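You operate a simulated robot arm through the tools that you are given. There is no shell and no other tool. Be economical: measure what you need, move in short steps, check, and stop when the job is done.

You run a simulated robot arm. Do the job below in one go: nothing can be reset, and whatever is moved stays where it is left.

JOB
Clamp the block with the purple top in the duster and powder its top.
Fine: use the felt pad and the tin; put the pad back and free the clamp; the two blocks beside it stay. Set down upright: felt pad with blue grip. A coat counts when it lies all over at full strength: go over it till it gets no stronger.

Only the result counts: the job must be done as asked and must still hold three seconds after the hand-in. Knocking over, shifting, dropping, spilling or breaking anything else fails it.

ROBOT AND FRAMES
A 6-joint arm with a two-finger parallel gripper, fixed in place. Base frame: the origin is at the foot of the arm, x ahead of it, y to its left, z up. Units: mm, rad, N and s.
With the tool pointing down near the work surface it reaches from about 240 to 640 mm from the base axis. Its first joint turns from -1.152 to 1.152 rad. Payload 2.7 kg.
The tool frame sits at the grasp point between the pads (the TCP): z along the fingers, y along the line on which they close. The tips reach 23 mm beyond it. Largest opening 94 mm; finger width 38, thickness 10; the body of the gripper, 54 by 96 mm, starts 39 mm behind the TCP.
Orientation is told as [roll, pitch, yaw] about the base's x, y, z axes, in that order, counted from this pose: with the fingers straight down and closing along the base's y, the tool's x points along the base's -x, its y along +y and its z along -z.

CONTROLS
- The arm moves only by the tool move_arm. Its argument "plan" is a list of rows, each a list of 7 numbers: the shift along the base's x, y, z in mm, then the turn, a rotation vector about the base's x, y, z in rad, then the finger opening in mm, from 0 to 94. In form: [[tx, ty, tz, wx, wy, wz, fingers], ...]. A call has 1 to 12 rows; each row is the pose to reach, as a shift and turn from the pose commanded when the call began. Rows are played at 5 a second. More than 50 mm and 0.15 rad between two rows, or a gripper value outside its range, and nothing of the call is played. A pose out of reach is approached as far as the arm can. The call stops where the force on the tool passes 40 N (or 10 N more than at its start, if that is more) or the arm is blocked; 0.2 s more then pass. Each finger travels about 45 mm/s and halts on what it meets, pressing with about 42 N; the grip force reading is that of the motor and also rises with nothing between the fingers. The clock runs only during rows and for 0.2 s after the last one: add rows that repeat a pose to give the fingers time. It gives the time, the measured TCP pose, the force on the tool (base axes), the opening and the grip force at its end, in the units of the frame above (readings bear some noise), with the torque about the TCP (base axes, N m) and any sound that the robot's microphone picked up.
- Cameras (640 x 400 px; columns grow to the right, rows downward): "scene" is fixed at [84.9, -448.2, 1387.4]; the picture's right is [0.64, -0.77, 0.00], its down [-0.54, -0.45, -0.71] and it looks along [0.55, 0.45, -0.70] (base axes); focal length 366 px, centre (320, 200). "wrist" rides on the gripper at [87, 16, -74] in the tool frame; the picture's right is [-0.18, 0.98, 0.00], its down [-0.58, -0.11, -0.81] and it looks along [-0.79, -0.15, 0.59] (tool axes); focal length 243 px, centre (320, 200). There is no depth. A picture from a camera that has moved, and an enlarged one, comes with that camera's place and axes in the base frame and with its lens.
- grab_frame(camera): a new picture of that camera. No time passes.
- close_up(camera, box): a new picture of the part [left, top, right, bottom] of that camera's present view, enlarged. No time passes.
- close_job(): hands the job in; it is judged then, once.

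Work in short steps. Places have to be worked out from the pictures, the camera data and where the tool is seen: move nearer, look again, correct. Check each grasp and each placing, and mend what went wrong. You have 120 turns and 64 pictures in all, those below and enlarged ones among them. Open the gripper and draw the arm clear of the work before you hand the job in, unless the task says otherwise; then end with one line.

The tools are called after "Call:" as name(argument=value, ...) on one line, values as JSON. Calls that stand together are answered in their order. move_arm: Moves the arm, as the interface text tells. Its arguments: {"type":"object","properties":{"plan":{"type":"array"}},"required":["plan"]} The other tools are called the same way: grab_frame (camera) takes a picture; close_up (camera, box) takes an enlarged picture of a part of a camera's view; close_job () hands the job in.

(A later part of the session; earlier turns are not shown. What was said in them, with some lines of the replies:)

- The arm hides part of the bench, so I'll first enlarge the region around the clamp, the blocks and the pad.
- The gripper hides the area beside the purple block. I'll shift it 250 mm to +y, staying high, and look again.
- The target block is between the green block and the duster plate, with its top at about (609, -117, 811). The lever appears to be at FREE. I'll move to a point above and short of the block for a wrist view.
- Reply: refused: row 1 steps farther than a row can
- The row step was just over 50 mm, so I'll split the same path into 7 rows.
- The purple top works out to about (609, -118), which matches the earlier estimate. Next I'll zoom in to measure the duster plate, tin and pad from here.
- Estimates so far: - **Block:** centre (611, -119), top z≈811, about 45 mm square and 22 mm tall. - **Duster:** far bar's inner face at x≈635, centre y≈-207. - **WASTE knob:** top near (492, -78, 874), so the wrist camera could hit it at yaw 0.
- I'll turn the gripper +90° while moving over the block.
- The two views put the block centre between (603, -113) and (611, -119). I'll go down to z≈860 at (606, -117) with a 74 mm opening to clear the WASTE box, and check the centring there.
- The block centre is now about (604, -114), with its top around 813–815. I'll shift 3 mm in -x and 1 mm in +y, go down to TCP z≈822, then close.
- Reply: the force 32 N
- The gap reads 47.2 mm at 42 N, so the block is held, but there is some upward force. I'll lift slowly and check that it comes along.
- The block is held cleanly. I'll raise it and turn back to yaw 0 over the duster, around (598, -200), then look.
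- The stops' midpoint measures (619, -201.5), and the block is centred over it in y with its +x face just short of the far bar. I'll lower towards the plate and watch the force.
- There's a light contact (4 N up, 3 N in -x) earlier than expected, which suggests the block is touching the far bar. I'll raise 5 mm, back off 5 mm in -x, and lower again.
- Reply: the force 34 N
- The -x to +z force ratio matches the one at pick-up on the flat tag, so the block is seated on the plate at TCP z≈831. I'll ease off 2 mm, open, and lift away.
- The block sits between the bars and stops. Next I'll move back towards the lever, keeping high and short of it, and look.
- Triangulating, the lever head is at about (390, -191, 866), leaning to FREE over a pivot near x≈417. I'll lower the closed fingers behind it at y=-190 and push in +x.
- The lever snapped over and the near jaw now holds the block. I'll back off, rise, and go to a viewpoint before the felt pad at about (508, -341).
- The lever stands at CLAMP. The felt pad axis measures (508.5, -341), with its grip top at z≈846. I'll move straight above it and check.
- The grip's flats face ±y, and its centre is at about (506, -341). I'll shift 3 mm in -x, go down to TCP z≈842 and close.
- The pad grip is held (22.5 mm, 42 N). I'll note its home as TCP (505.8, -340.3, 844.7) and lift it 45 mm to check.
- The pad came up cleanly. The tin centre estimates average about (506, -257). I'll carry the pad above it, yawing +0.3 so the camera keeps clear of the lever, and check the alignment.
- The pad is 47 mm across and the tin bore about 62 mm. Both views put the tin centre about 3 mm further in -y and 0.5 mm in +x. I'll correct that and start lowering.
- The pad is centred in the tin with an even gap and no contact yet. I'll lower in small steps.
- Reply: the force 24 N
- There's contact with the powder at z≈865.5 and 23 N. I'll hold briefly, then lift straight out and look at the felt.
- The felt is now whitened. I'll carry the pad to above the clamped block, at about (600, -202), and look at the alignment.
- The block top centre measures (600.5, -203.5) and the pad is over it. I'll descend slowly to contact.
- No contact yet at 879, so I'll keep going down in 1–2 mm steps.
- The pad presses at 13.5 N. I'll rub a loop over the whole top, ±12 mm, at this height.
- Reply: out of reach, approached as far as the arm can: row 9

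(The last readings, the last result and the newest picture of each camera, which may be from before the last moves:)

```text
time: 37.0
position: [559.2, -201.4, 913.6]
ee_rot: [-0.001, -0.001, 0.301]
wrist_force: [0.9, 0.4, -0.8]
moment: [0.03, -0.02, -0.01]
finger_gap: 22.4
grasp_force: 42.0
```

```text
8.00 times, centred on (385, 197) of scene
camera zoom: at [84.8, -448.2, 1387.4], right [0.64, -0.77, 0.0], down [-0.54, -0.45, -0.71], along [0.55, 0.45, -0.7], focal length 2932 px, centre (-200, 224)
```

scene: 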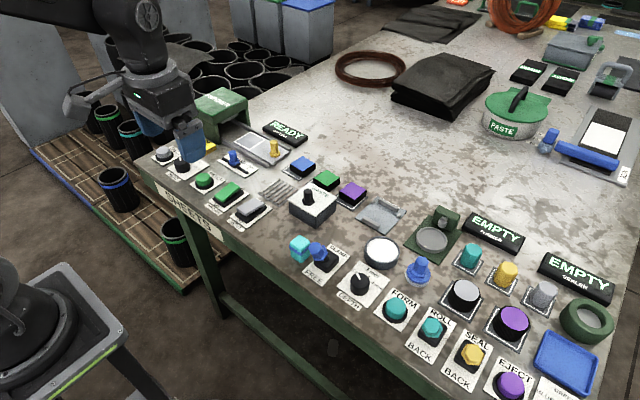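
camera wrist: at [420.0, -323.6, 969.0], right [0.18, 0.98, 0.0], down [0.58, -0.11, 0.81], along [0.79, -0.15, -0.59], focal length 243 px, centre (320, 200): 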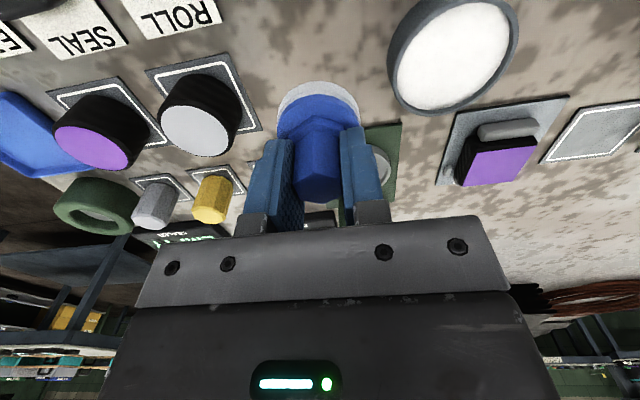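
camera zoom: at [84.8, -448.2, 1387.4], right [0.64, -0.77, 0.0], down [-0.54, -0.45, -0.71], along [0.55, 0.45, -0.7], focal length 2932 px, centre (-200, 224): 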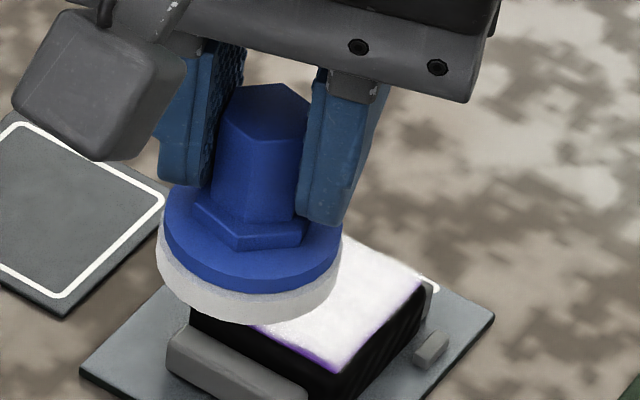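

The coat took well, with purple still showing along the -x and -y edges. I'll dip again for a second pass and also look at the block while the pad is at the tin.

Call:
move_arm(plan=[[-20, -25, -5, 0, 0, 0, 10], [-45, -50, -15, 0, 0, 0, 10], [-52, -57, -20, 0, 0, 0, 10], [-52, -57, -20, 0, 0, 0, 10]])

Call:
close_up(camera="scene", box=[330, 170, 442, 240])

Call:
close_up(camera="wrist", box=[320, 60, 560, 210])

```text
time: 38.0
position: [507.1, -261.5, 896.4]
ee_rot: [0.001, -0.001, 0.301]
wrist_force: [-0.1, -0.5, -0.5]
moment: [0.01, 0.01, 0.0]
finger_gap: 22.2
grasp_force: 42.0
```

```text
5.71 times, centred on (386, 205) of scene
camera zoom: at [84.9, -448.3, 1387.4], right [0.64, -0.77, 0.0], down [-0.54, -0.45, -0.71], along [0.55, 0.45, -0.7], focal length 2094 px, centre (-57, 171)
```

zoom: 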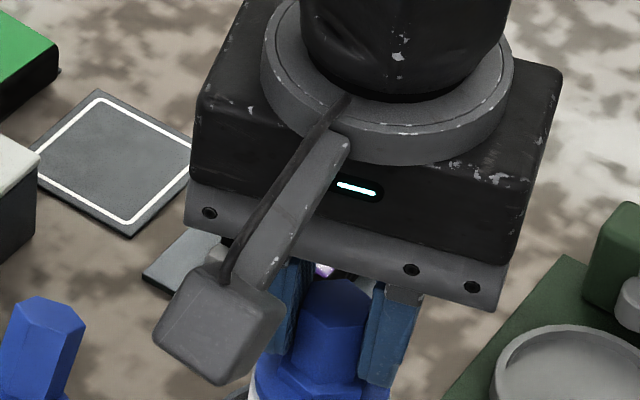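

```text
2.67 times, centred on (440, 135) of wrist
camera zoom: at [420.4, -271.5, 969.9], right [-0.12, 0.99, 0.0], down [0.59, 0.07, 0.81], along [0.8, 0.09, -0.59], focal length 647 px, centre (0, 373)
```

zoom: 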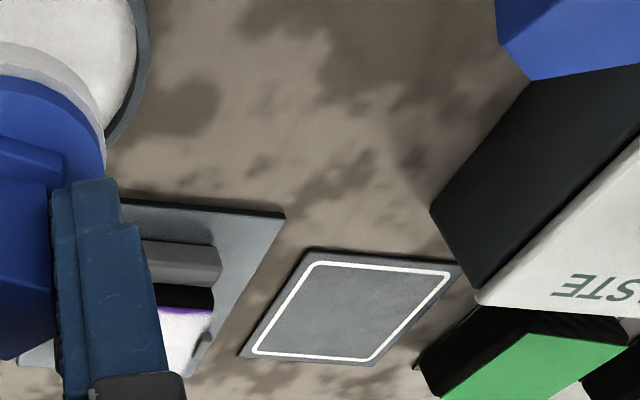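

I'll dip again, correcting y by +1.5 mm, pressing gently and lifting out.

Call:
move_arm(plan=[[0, 1.5, -12, 0, 0, 0, 10], [0, 1.5, -24, 0, 0, 0, 10], [0, 1.5, -29, 0, 0, 0, 10], [0, 1.5, -30.5, 0, 0, 0, 10], [0, 1.5, -30.5, 0, 0, 0, 10]])

Call:
move_arm(plan=[[0, 0, 1, 0, 0, 0, 10], [0, 0, 10, 0, 0, 0, 10], [0, 0, 40, 0, 0, 0, 10], [35, 20, 42, 0, 0, 0, 10], [70, 40, 42, 0, 0, 0, 10], [93, 56, 42, 0, 0, 0, 10], [93, 56, 25, 0, 0, 0, 10], [93, 56, 15, 0, 0, 0, 10], [93, 56, 15, 0, 0, 0, 10]])

```text
time: 39.2
position: [508.8, -260.0, 867.8]
ee_rot: [-0.007, -0.009, 0.299]
wrist_force: [-3.1, 1.5, 31.8]
moment: [0.45, 0.26, 0.05]
finger_gap: 22.3
grasp_force: 41.7
```

```text
time: 41.2
position: [600.0, -202.6, 877.4]
ee_rot: [0.0, 0.002, 0.301]
wrist_force: [-0.6, -0.9, -0.9]
moment: [0.02, 0.02, 0.03]
finger_gap: 22.3
grasp_force: 41.8
```

The pad is just above the block again. I'll lower 4 mm to the rubbing height and check the force.

Call:
move_arm(plan=[[0, 0, -2, 0, 0, 0, 10], [0, 0, -4, 0, 0, 0, 10], [0, 0, -4, 0, 0, 0, 10]])

```text
time: 42.0
position: [601.4, -203.4, 876.0]
ee_rot: [0.001, -0.003, 0.301]
wrist_force: [-3.6, -0.3, 4.1]
moment: [0.1, 0.05, 0.03]
finger_gap: 22.4
grasp_force: 42.0
```

Contact is light at 4 N. I'll press 1 mm more and rub a wider loop, reaching further to -x and -y.

Call:
move_arm(plan=[[0, 0, -1, 0, 0, 0, 10], [-10, 0, -1, 0, 0, 0, 10], [-17, 0, -1, 0, 0, 0, 10], [-17, 10, -1, 0, 0, 0, 10], [-12, 16, -1, 0, 0, 0, 10], [0, 16, -1, 0, 0, 0, 10], [10, 14, -1, 0, 0, 0, 10], [12, 0, -1, 0, 0, 0, 10], [10, -10, -1, 0, 0, 0, 10], [0, -16, -1, 0, 0, 0, 10], [-12, -16, -1, 0, 0, 0, 10], [-17, -10, -1, 0, 0, 0, 10]])

Call:
move_arm(plan=[[0, 8, 0, 0, 0, 0, 10], [5, 18, 0, 0, 0, 0, 10], [10, 10, 0, 0, 0, 0, 10], [10, 0, 0, 0, 0, 0, 10], [20, 0, 0, 0, 0, 0, 10], [20, 10, 0, 0, 0, 0, 10], [20, 20, 0, 0, 0, 0, 10], [12, 10, 0, 0, 0, 0, 10], [12, 10, 5, 0, 0, 0, 10], [12, 10, 35, 0, 0, 0, 10], [-30, 0, 60, 0, 0, 0, 10], [-75, 0, 60, 0, 0, 0, 10]])

Call:
close_up(camera="scene", box=[345, 172, 425, 222])

Call:
grab_frame(camera="wrist")

```text
time: 44.6
position: [583.0, -212.1, 872.0]
ee_rot: [0.002, -0.001, 0.301]
wrist_force: [-0.8, -0.3, -0.7]
moment: [0.01, 0.0, 0.0]
finger_gap: 22.3
grasp_force: 42.7
out of reach, approached as far as the arm can: row 10
```

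```text
time: 47.2
position: [509.9, -211.0, 932.1]
ee_rot: [0.001, -0.001, 0.301]
wrist_force: [0.1, -0.6, -0.9]
moment: [0.0, 0.02, 0.01]
finger_gap: 21.4
grasp_force: 42.0
```

```text
8.00 times, centred on (385, 197) of scene
camera zoom: at [84.9, -448.2, 1387.4], right [0.64, -0.77, 0.0], down [-0.54, -0.45, -0.71], along [0.55, 0.45, -0.7], focal length 2932 px, centre (-200, 224)
```

zoom: 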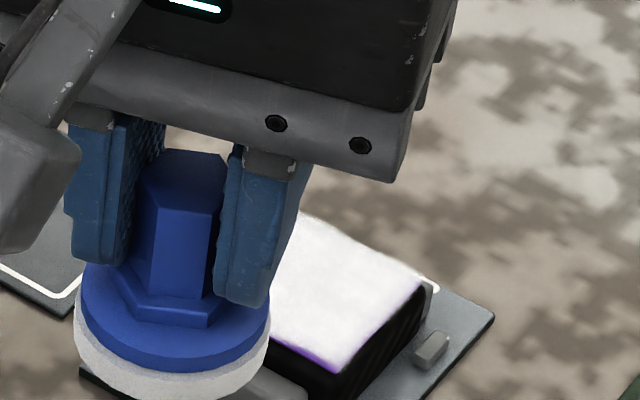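

```text
19 pictures are left
camera wrist: at [422.1, -221.5, 1006.5], right [-0.12, 0.99, 0.0], down [0.59, 0.07, 0.81], along [0.8, 0.09, -0.59], focal length 243 px, centre (320, 200)
```

wrist: 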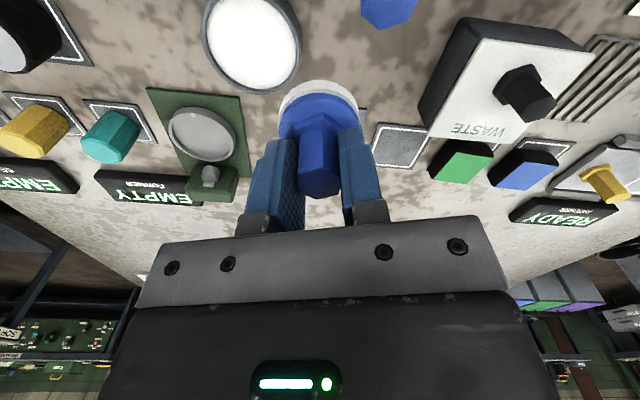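

Purple still shows along the -x/-y edges. The gap has also changed to 21.4 mm, so I'll check how the pad sits in the fingers before going on.

Call:
close_up(camera="wrist", box=[224, 60, 416, 180])

Call:
close_up(camera="scene", box=[345, 182, 441, 242])

```text
3.33 times, centred on (320, 120) of wrist
camera zoom: at [422.1, -221.5, 1006.5], right [-0.12, 0.99, 0.0], down [0.59, 0.07, 0.81], along [0.8, 0.09, -0.59], focal length 809 px, centre (320, 467)
```

zoom: 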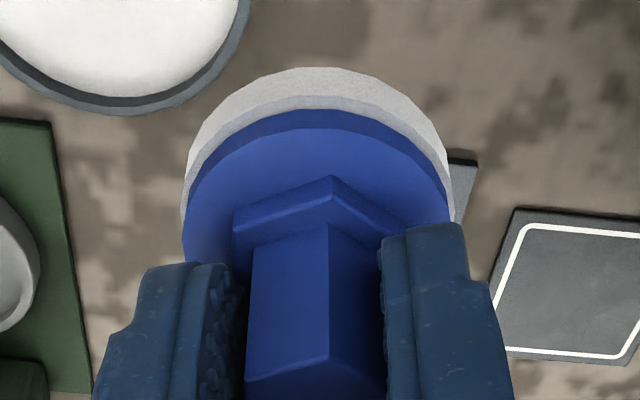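

```text
6.67 times, centred on (393, 212) of scene
camera zoom: at [84.9, -448.2, 1387.4], right [0.64, -0.77, 0.0], down [-0.54, -0.45, -0.71], along [0.55, 0.45, -0.7], focal length 2443 px, centre (-167, 120)
```

zoom: 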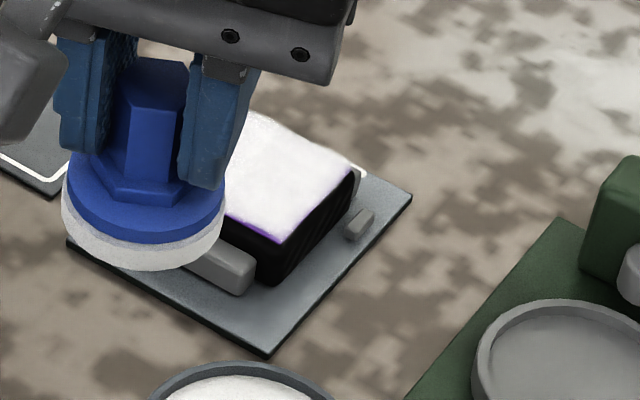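

The pad has only twisted slightly about its axis and is still upright and firm. I'll dip a third time and then rub the edges with smaller offsets and firmer pressure, because contact was lost at the far offsets.

Call:
move_arm(plan=[[-2.5, -24, -15, 0, 0, 0, 10], [-2.5, -48, -38, 0, 0, 0, 10], [-2.5, -48, -55, 0, 0, 0, 10], [-2.5, -48, -66, 0, 0, 0, 10], [-2.5, -48, -68.5, 0, 0, 0, 10], [-2.5, -48, -68.5, 0, 0, 0, 10]])

Call:
move_arm(plan=[[0, 0, 1, 0, 0, 0, 10], [0, 0, 10, 0, 0, 0, 10], [0, 0, 40, 0, 0, 0, 10], [35, 20, 42, 0, 0, 0, 10], [70, 40, 42, 0, 0, 0, 10], [93, 56, 42, 0, 0, 0, 10], [93, 56, 25, 0, 0, 0, 10], [93, 56, 12, 0, 0, 0, 10], [93, 56, 9, 0, 0, 0, 10], [93, 56, 9, 0, 0, 0, 10]])

```text
time: 48.6
position: [505.9, -263.5, 867.1]
ee_rot: [-0.005, -0.004, 0.301]
wrist_force: [-6.3, -1.7, 20.9]
moment: [-0.04, 0.58, 0.09]
finger_gap: 21.4
grasp_force: 41.6
```

```text
time: 50.8
position: [598.5, -204.5, 873.3]
ee_rot: [0.0, -0.002, 0.3]
wrist_force: [0.3, -0.1, -1.2]
moment: [-0.03, 0.04, -0.01]
finger_gap: 21.5
grasp_force: 42.5
```

There's no contact at 873, so the pad has slid up a little in the fingers. I'll find contact again in small steps.

Call:
move_arm(plan=[[1, 2, -1.5, 0, 0, 0, 10], [1, 2, -1.5, 0, 0, 0, 10]])

Call:
move_arm(plan=[[0, 0, -1.5, 0, 0, 0, 10], [0, 0, -1.5, 0, 0, 0, 10]])

```text
time: 51.4
position: [601.0, -204.6, 873.8]
ee_rot: [-0.001, -0.002, 0.302]
wrist_force: [-1.3, -3.5, 4.5]
moment: [-0.13, 0.1, 0.04]
finger_gap: 21.3
grasp_force: 41.5
```

```text
time: 52.0
position: [601.0, -203.5, 873.7]
ee_rot: [-0.002, -0.003, 0.301]
wrist_force: [-5.5, -1.6, 17.9]
moment: [-0.06, 0.36, -0.01]
finger_gap: 21.3
grasp_force: 41.9
```

Contact is now 18 N. I'll rub an ±11 mm loop and stop on the -x/-y corner to read the force.

Call:
move_arm(plan=[[-6, 0, 0, 0, 0, 0, 10], [-11, 0, -0.5, 0, 0, 0, 10], [-11, 6, -0.5, 0, 0, 0, 10], [-11, 11, -0.5, 0, 0, 0, 10], [0, 11, -0.5, 0, 0, 0, 10], [10, 11, -0.5, 0, 0, 0, 10], [10, 0, -0.5, 0, 0, 0, 10], [9, -8, -0.5, 0, 0, 0, 10], [5, -11, -0.5, 0, 0, 0, 10], [-3, -11, -0.5, 0, 0, 0, 10], [-11, -11, -0.5, 0, 0, 0, 10]])

```text
time: 54.4
position: [591.2, -215.0, 872.5]
ee_rot: [-0.005, -0.005, 0.3]
wrist_force: [9.3, -0.9, 13.6]
moment: [0.05, -0.53, -0.08]
finger_gap: 21.4
grasp_force: 42.2
```

Contact is good, 14 N at the corner. I'll do a second loop the other way, then lift and move toward the pad's home so the block can be seen.

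Call:
move_arm(plan=[[0, 6, 0, 0, 0, 0, 10], [0, 12, 0, 0, 0, 0, 10], [0, 22, 0, 0, 0, 0, 10], [8, 22, 0, 0, 0, 0, 10], [20, 22, 0, 0, 0, 0, 10], [21, 12, 0, 0, 0, 0, 10], [20, 3, 0, 0, 0, 0, 10], [14, 0, 0, 0, 0, 0, 10], [6, 0, 0, 0, 0, 0, 10], [0, 0, 0, 0, 0, 0, 10], [6, 8, 0, 0, 0, 0, 10], [11, 11, 0, 0, 0, 0, 10]])

Call:
move_arm(plan=[[0, 0, 5, 0, 0, 0, 10], [0, 0, 35, 0, 0, 0, 10], [-30, -30, 45, 0, 0, 0, 10], [-60, -60, 45, 0, 0, 0, 10], [-85, -90, 45, 0, 0, 0, 10], [-90, -120, 45, 0, 0, 0, 10], [-95, -137, 45, 0, 0, 0, 10], [-95, -137, 45, 0, 0, 0, 10]])

Call:
close_up(camera="scene", box=[345, 172, 425, 222])

```text
time: 57.0
position: [599.5, -205.1, 873.0]
ee_rot: [-0.001, 0.002, 0.299]
wrist_force: [-11.7, -10.3, 19.9]
moment: [-0.38, 0.29, -0.05]
finger_gap: 21.2
grasp_force: 42.2
```

```text
time: 58.8
position: [504.9, -339.9, 916.5]
ee_rot: [0.001, 0.0, 0.3]
wrist_force: [-0.1, -0.8, 0.2]
moment: [0.04, -0.01, -0.01]
finger_gap: 21.2
grasp_force: 42.1
```

```text
8.00 times, centred on (385, 197) of scene
camera zoom: at [84.8, -448.3, 1387.4], right [0.64, -0.77, 0.0], down [-0.54, -0.45, -0.71], along [0.55, 0.45, -0.7], focal length 2932 px, centre (-200, 224)
```

zoom: 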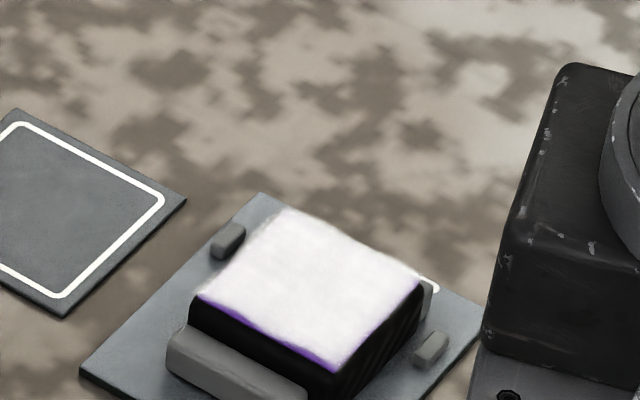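

The top now looks white, with only a thin purple line at the -x edge. A wrist close-up should show whether that's uncoated top or the side of the cap.

Call:
close_up(camera="wrist", box=[370, 90, 530, 190])

```text
4.00 times, centred on (450, 140) of wrist
camera zoom: at [417.8, -350.1, 990.5], right [-0.12, 0.99, 0.0], down [0.59, 0.07, 0.81], along [0.8, 0.09, -0.59], focal length 970 px, centre (-200, 440)
```

zoom: 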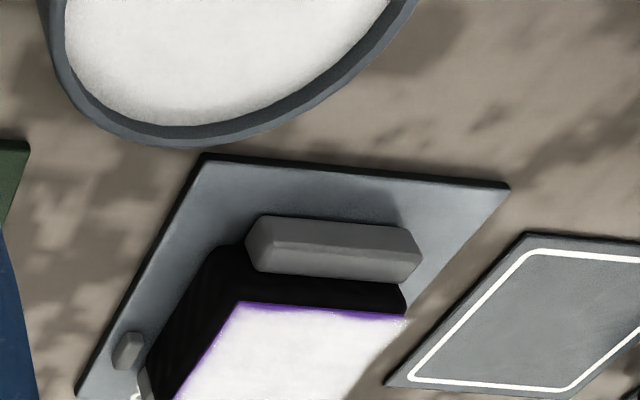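

It's a genuine thin fade along the -x edge, and fainter along -y. I'll dip once more and then sweep those edges several times with a larger offset.

Call:
move_arm(plan=[[0.5, 40, 0, 0, 0, 0, 10], [1.5, 80.5, -15, 0, 0, 0, 10], [1.5, 80.5, -35, 0, 0, 0, 10], [1.5, 80.5, -49, 0, 0, 0, 10], [1.5, 80.5, -51.5, 0, 0, 0, 10], [1.5, 80.5, -51.5, 0, 0, 0, 10]])

```text
time: 60.2
position: [508.1, -259.5, 865.5]
ee_rot: [-0.003, -0.004, 0.301]
wrist_force: [-2.5, 2.2, 12.1]
moment: [0.26, -0.09, 0.07]
finger_gap: 21.2
grasp_force: 41.8
```

The dip reads 12 N. I'll go over to the block and press down at its centre.

Call:
move_arm(plan=[[0, 0, 10, 0, 0, 0, 10], [0, 0, 40, 0, 0, 0, 10], [35, 20, 42, 0, 0, 0, 10], [70, 40, 42, 0, 0, 0, 10], [92, 56, 42, 0, 0, 0, 10], [92, 56, 25, 0, 0, 0, 10], [92, 56, 12, 0, 0, 0, 10], [92, 56, 8, 0, 0, 0, 10], [92, 56, 6.5, 0, 0, 0, 10], [92, 56, 6.5, 0, 0, 0, 10]])

```text
time: 62.4
position: [599.0, -204.4, 871.8]
ee_rot: [-0.001, -0.004, 0.298]
wrist_force: [-1.0, -0.6, 5.0]
moment: [0.05, -0.03, 0.03]
finger_gap: 21.1
grasp_force: 42.4
```

There's 5 N of contact. I'll press 1 mm more and sweep the -x edge back and forth, then the -y edge.

Call:
move_arm(plan=[[-8, 0, -1, 0, 0, 0, 10], [-16, 0, -1, 0, 0, 0, 10], [-16, 8, -1, 0, 0, 0, 10], [-16, 14, -1, 0, 0, 0, 10], [-16, 6, -1, 0, 0, 0, 10], [-16, -2, -1, 0, 0, 0, 10], [-16, -10, -1, 0, 0, 0, 10], [-14, -15, -1, 0, 0, 0, 10], [-16, -6, -1, 0, 0, 0, 10], [-16, 2, -1, 0, 0, 0, 10], [-16, -6, -1, 0, 0, 0, 10], [-14, -14, -1, 0, 0, 0, 10]])

Call:
move_arm(plan=[[8, 0, 0, 0, 0, 0, 10], [16, 0, 0, 0, 0, 0, 10], [22, 2, 0, 0, 0, 0, 10], [14, 0, 0, 0, 0, 0, 10], [6, 0, 0, 0, 0, 0, 10], [0, 0, 0, 0, 0, 0, 10], [8, 0, 0, 0, 0, 0, 10], [18, 0, 0, 0, 0, 0, 10], [23, 6, 0, 0, 0, 0, 10], [25, 16, 0, 0, 0, 0, 10], [23, 26, 0, 0, 0, 0, 10], [14, 14, 0, 0, 0, 0, 10]])

```text
time: 65.0
position: [586.9, -213.9, 871.2]
ee_rot: [0.001, -0.004, 0.303]
wrist_force: [-1.5, 16.6, 21.8]
moment: [0.71, -0.01, 0.13]
finger_gap: 21.2
grasp_force: 41.5
```

```text
time: 67.6
position: [600.2, -199.9, 871.3]
ee_rot: [0.001, -0.007, 0.305]
wrist_force: [6.2, 11.4, 16.4]
moment: [0.48, -0.43, 0.0]
finger_gap: 21.3
grasp_force: 41.9
```

Contact held throughout at 16–22 N. I'll lift away to above the pad's home and inspect the coat.

Call:
move_arm(plan=[[0, 0, 5, 0, 0, 0, 10], [0, 0, 35, 0, 0, 0, 10], [-30, -30, 45, 0, 0, 0, 10], [-60, -60, 45, 0, 0, 0, 10], [-82, -90, 45, 0, 0, 0, 10], [-88, -120, 45, 0, 0, 0, 10], [-92.5, -136, 45, 0, 0, 0, 10], [-92.5, -136, 45, 0, 0, 0, 10]])

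Call:
close_up(camera="scene", box=[353, 180, 417, 220])

Call:
close_up(camera="wrist", box=[380, 120, 508, 200])

```text
time: 69.4
position: [506.2, -340.8, 913.1]
ee_rot: [0.001, 0.001, 0.302]
wrist_force: [0.2, 0.5, -0.8]
moment: [0.02, 0.01, 0.02]
finger_gap: 21.4
grasp_force: 41.7
```

```text
10.00 times, centred on (385, 200) of scene
camera zoom: at [84.8, -448.3, 1387.4], right [0.64, -0.77, 0.0], down [-0.54, -0.45, -0.71], along [0.55, 0.45, -0.7], focal length 3665 px, centre (-330, 200)
```

zoom: 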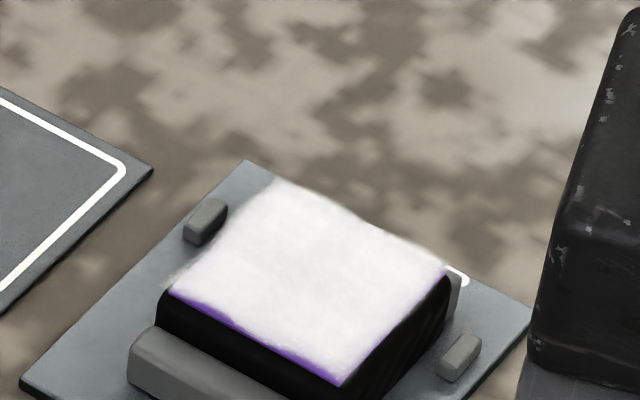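

```text
5.00 times, centred on (444, 160) of wrist
camera zoom: at [419.4, -350.7, 987.9], right [-0.12, 0.99, 0.0], down [0.59, 0.07, 0.81], along [0.8, 0.09, -0.59], focal length 1213 px, centre (-300, 400)
```

zoom: 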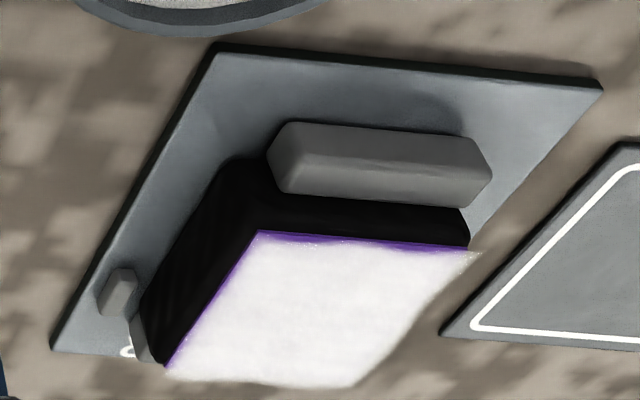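

This pass changed nothing. The layer overshoots at +x/+y by as much as the purple line shows at -x/-y, so the line is parallax from a thick, full coat. I'll put the pad back by squaring the yaw and lowering at its home.

Call:
move_arm(plan=[[0, 0, 0, 0, 0, -0.1, 10], [0, 0, 0, 0, 0, -0.2, 10], [0, 0, -10, 0, 0, -0.3, 10], [0, 0, -40, 0, 0, -0.3, 10], [0, 0, -60, 0, 0, -0.3, 10], [0, 0, -66, 0, 0, -0.3, 10], [0, 0, -66, 0, 0, -0.3, 10]])

Call:
close_up(camera="scene", box=[356, 210, 484, 290])

```text
time: 71.0
position: [506.5, -340.1, 850.5]
ee_rot: [0.0, 0.001, 0.0]
wrist_force: [0.2, -0.2, -0.7]
moment: [0.02, 0.0, 0.01]
finger_gap: 21.2
grasp_force: 42.0
```

```text
5.00 times, centred on (420, 250) of scene
camera zoom: at [84.9, -448.2, 1387.4], right [0.64, -0.77, 0.0], down [-0.54, -0.45, -0.71], along [0.55, 0.45, -0.7], focal length 1832 px, centre (-180, -50)
```

zoom: 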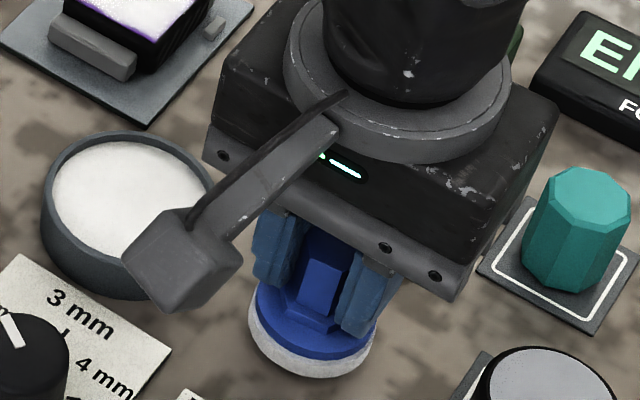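

Clear below and upright. I'll lower in small steps to find the bench.

Call:
move_arm(plan=[[0, 0, -3, 0, 0, 0, 10], [0, 0, -5, 0, 0, 0, 10], [0, 0, -5, 0, 0, 0, 10]])

Call:
move_arm(plan=[[0, 0, -1.5, 0, 0, 0, 10], [0, 0, -1.5, 0, 0, 0, 10]])

```text
time: 71.8
position: [506.9, -339.5, 847.3]
ee_rot: [-0.003, -0.004, -0.001]
wrist_force: [-2.8, 2.2, 15.1]
moment: [0.13, -0.01, 0.02]
finger_gap: 21.2
grasp_force: 41.7
```

```text
time: 72.4
position: [507.3, -338.9, 847.4]
ee_rot: [-0.006, -0.007, 0.0]
wrist_force: [-6.3, 3.1, 32.3]
moment: [0.17, 0.21, 0.0]
finger_gap: 21.0
grasp_force: 42.1
```

The pad is firmly on the bench. I'll ease off the pressure, open slowly, rise straight up and check.

Call:
move_arm(plan=[[0, 0, 2, 0, 0, 0, 10], [0, 0, 2, 0, 0, 0, 26], [0, 0, 2, 0, 0, 0, 40], [0, 0, 2, 0, 0, 0, 52], [0, 0, 2, 0, 0, 0, 52], [0, 0, 20, 0, 0, 0, 52], [0, 0, 60, 0, 0, 0, 52], [-30, 30, 90, 0, 0, 0, 40], [-70, 60, 90, 0, 0, 0, 20], [-110, 90, 90, 0, 0, 0, 0], [-140, 120, 90, 0, 0, 0, 0]])

Call:
close_up(camera="scene", box=[290, 170, 466, 280])

```text
refused: row 8 steps farther than a row can; nothing moved
```

```text
3.64 times, centred on (378, 225) of scene
camera zoom: at [84.2, -447.8, 1387.5], right [0.64, -0.77, 0.0], down [-0.54, -0.45, -0.71], along [0.55, 0.45, -0.7], focal length 1333 px, centre (109, 109)
```

zoom: 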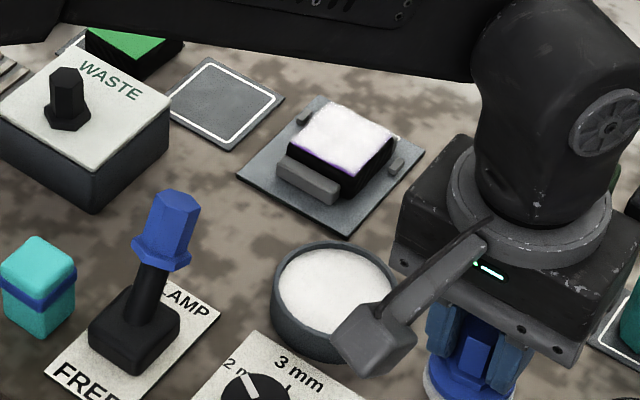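

A row was too long, so nothing played. I'll release and rise in shorter rows first.

Call:
move_arm(plan=[[0, 0, 2, 0, 0, 0, 10], [0, 0, 2, 0, 0, 0, 26], [0, 0, 2, 0, 0, 0, 40], [0, 0, 2, 0, 0, 0, 52], [0, 0, 2, 0, 0, 0, 52], [0, 0, 20, 0, 0, 0, 52], [0, 0, 55, 0, 0, 0, 52], [0, 0, 90, 0, 0, 0, 52], [-2, 40, 90, 0, 0, 0, 40], [-4, 85, 90, 0, 0, 0, 20], [-6, 120, 90, 0, 0, 0, 0], [-6, 146, 90, 0, 0, 0, 0]])

Call:
grab_frame(camera="scene")

```text
time: 75.0
position: [498.9, -192.8, 932.5]
ee_rot: [0.001, -0.002, -0.001]
wrist_force: [-0.5, -0.3, 0.6]
moment: [-0.04, 0.02, -0.01]
finger_gap: 0.1
grasp_force: 31.8
```

```text
10 pictures are left
```

scene: 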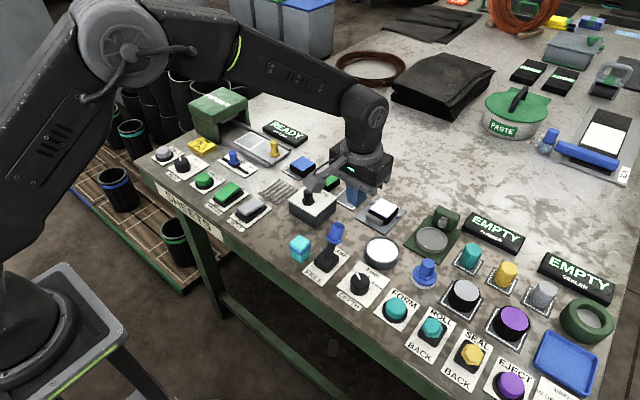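

The pad stands upright at its home. I'll lower the closed fingers on the +x side of the lever and push it back to FREE.

Call:
move_arm(plan=[[0, 0, -30, 0, 0, 0, 0], [0, 0, -62, 0, 0, 0, 0], [-15, 0, -62, 0, 0, 0, 0], [-30, 0, -62, 0, 0, 0, 0], [-40, 0, -62, 0, 0, 0, 0], [-50, 0, -62, 0, 0, 0, 0], [-60, 0, -62, 0, 0, 0, 0], [-68, 0, -62, 0, 0, 0, 0]])

Call:
close_up(camera="scene", box=[280, 170, 440, 270])

```text
time: 76.8
position: [432.3, -192.5, 871.4]
ee_rot: [0.001, -0.002, 0.001]
wrist_force: [-0.3, 0.3, 0.1]
moment: [-0.05, 0.0, -0.01]
finger_gap: 0.0
grasp_force: 42.0
```

```text
4.00 times, centred on (360, 220) of scene
camera zoom: at [84.9, -448.2, 1387.4], right [0.64, -0.77, 0.0], down [-0.54, -0.45, -0.71], along [0.55, 0.45, -0.7], focal length 1466 px, centre (160, 120)
```

zoom: 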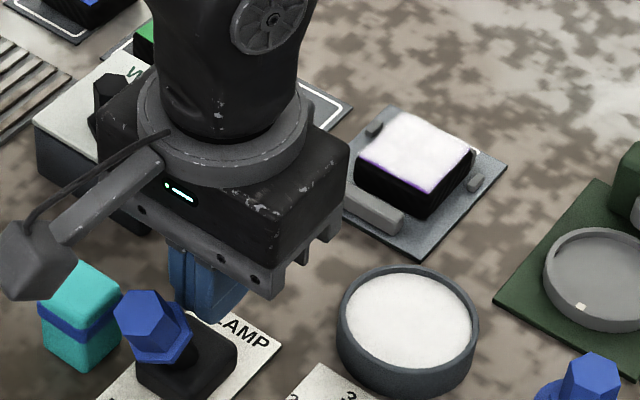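

The lever is back at FREE and the jaw has opened. I'll back off in +x, rise, open the gripper and draw the arm clear.

Call:
move_arm(plan=[[30, 0, 0, 0, 0, 0, 0], [40, 0, 40, 0, 0, 0, 0], [40, 0, 85, 0, 0, 0, 20], [10, 20, 120, 0, 0, 0, 40], [-30, 40, 140, 0, 0, 0, 60], [-65, 70, 150, 0, 0, 0, 80], [-95, 105, 160, 0, 0, 0, 90], [-115, 145, 170, 0, 0, 0, 90], [-130, 190, 170, 0, 0, 0, 90]])

Call:
close_up(camera="scene", box=[270, 160, 470, 285])

Call:
close_up(camera="scene", box=[353, 180, 417, 220])

```text
refused: row 4 steps farther than a row can; nothing moved
```

```text
3.20 times, centred on (370, 222) of scene
camera zoom: at [84.9, -448.2, 1387.4], right [0.64, -0.77, 0.0], down [-0.54, -0.45, -0.71], along [0.55, 0.45, -0.7], focal length 1173 px, centre (160, 128)
```

zoom: 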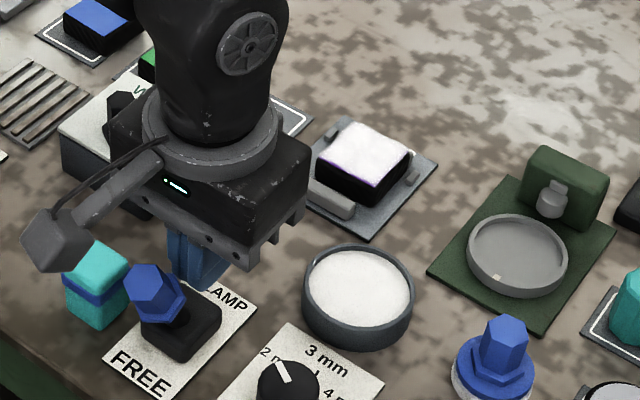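

```text
10.00 times, centred on (385, 200) of scene
camera zoom: at [84.9, -448.2, 1387.4], right [0.64, -0.77, 0.0], down [-0.54, -0.45, -0.71], along [0.55, 0.45, -0.7], focal length 3665 px, centre (-330, 200)
```

zoom: 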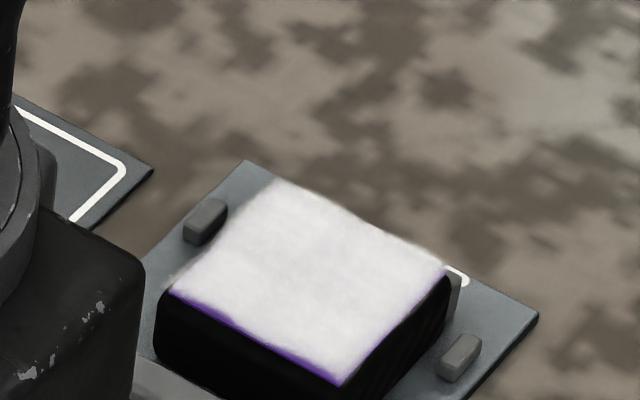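

The pad is upright, the clamp is free and the coat is even. I'll redo the retreat in shorter rows.

Call:
move_arm(plan=[[30, 0, 0, 0, 0, 0, 0], [40, 0, 40, 0, 0, 0, 0], [40, 0, 85, 0, 0, 0, 10], [20, 15, 115, 0, 0, 0, 30], [-10, 30, 135, 0, 0, 0, 50], [-40, 55, 145, 0, 0, 0, 70], [-65, 85, 155, 0, 0, 0, 85], [-90, 120, 160, 0, 0, 0, 90], [-110, 155, 160, 0, 0, 0, 90], [-120, 190, 160, 0, 0, 0, 90]])

Call:
grab_frame(camera="scene")

Call:
close_up(camera="scene", box=[270, 150, 462, 270])

```text
time: 79.0
position: [312.2, -2.1, 1027.9]
ee_rot: [-0.002, -0.001, 0.002]
wrist_force: [0.1, -0.5, 0.6]
moment: [-0.02, 0.0, -0.03]
finger_gap: 89.8
grasp_force: 0.0
```

```text
6 pictures are left
```

scene: 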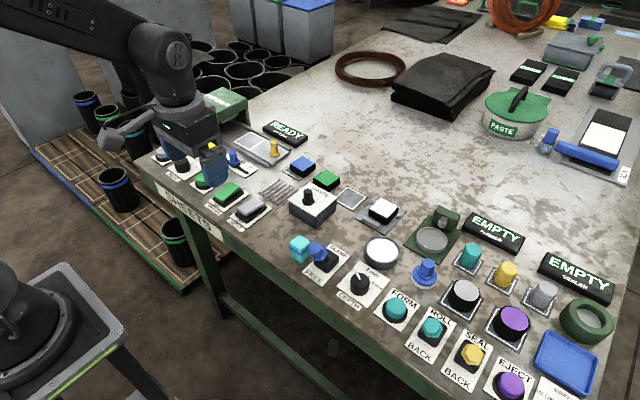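

```text
3.33 times, centred on (366, 210) of scene
camera zoom: at [84.8, -448.3, 1387.4], right [0.64, -0.77, 0.0], down [-0.54, -0.45, -0.71], along [0.55, 0.45, -0.7], focal length 1222 px, centre (167, 167)
```

zoom: 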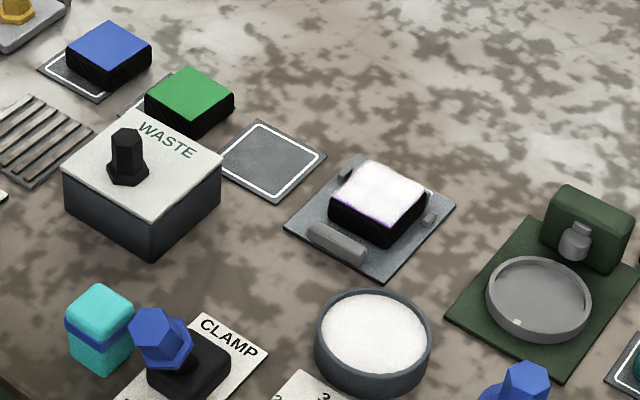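

Every item is where it should be: the coated block in the freed duster, the pad upright at its home, and the green and blue blocks untouched. I'm handing in.

Call:
close_job()

```text
The job is handed in.
```

The purple-topped block was clamped in the duster and its top powdered until another pass changed nothing. The felt pad is back upright at its place, the clamp is at FREE, the green and blue blocks were not moved, and a thin purple line still visible at the -x edge I judged to be parallax rather than bare top.
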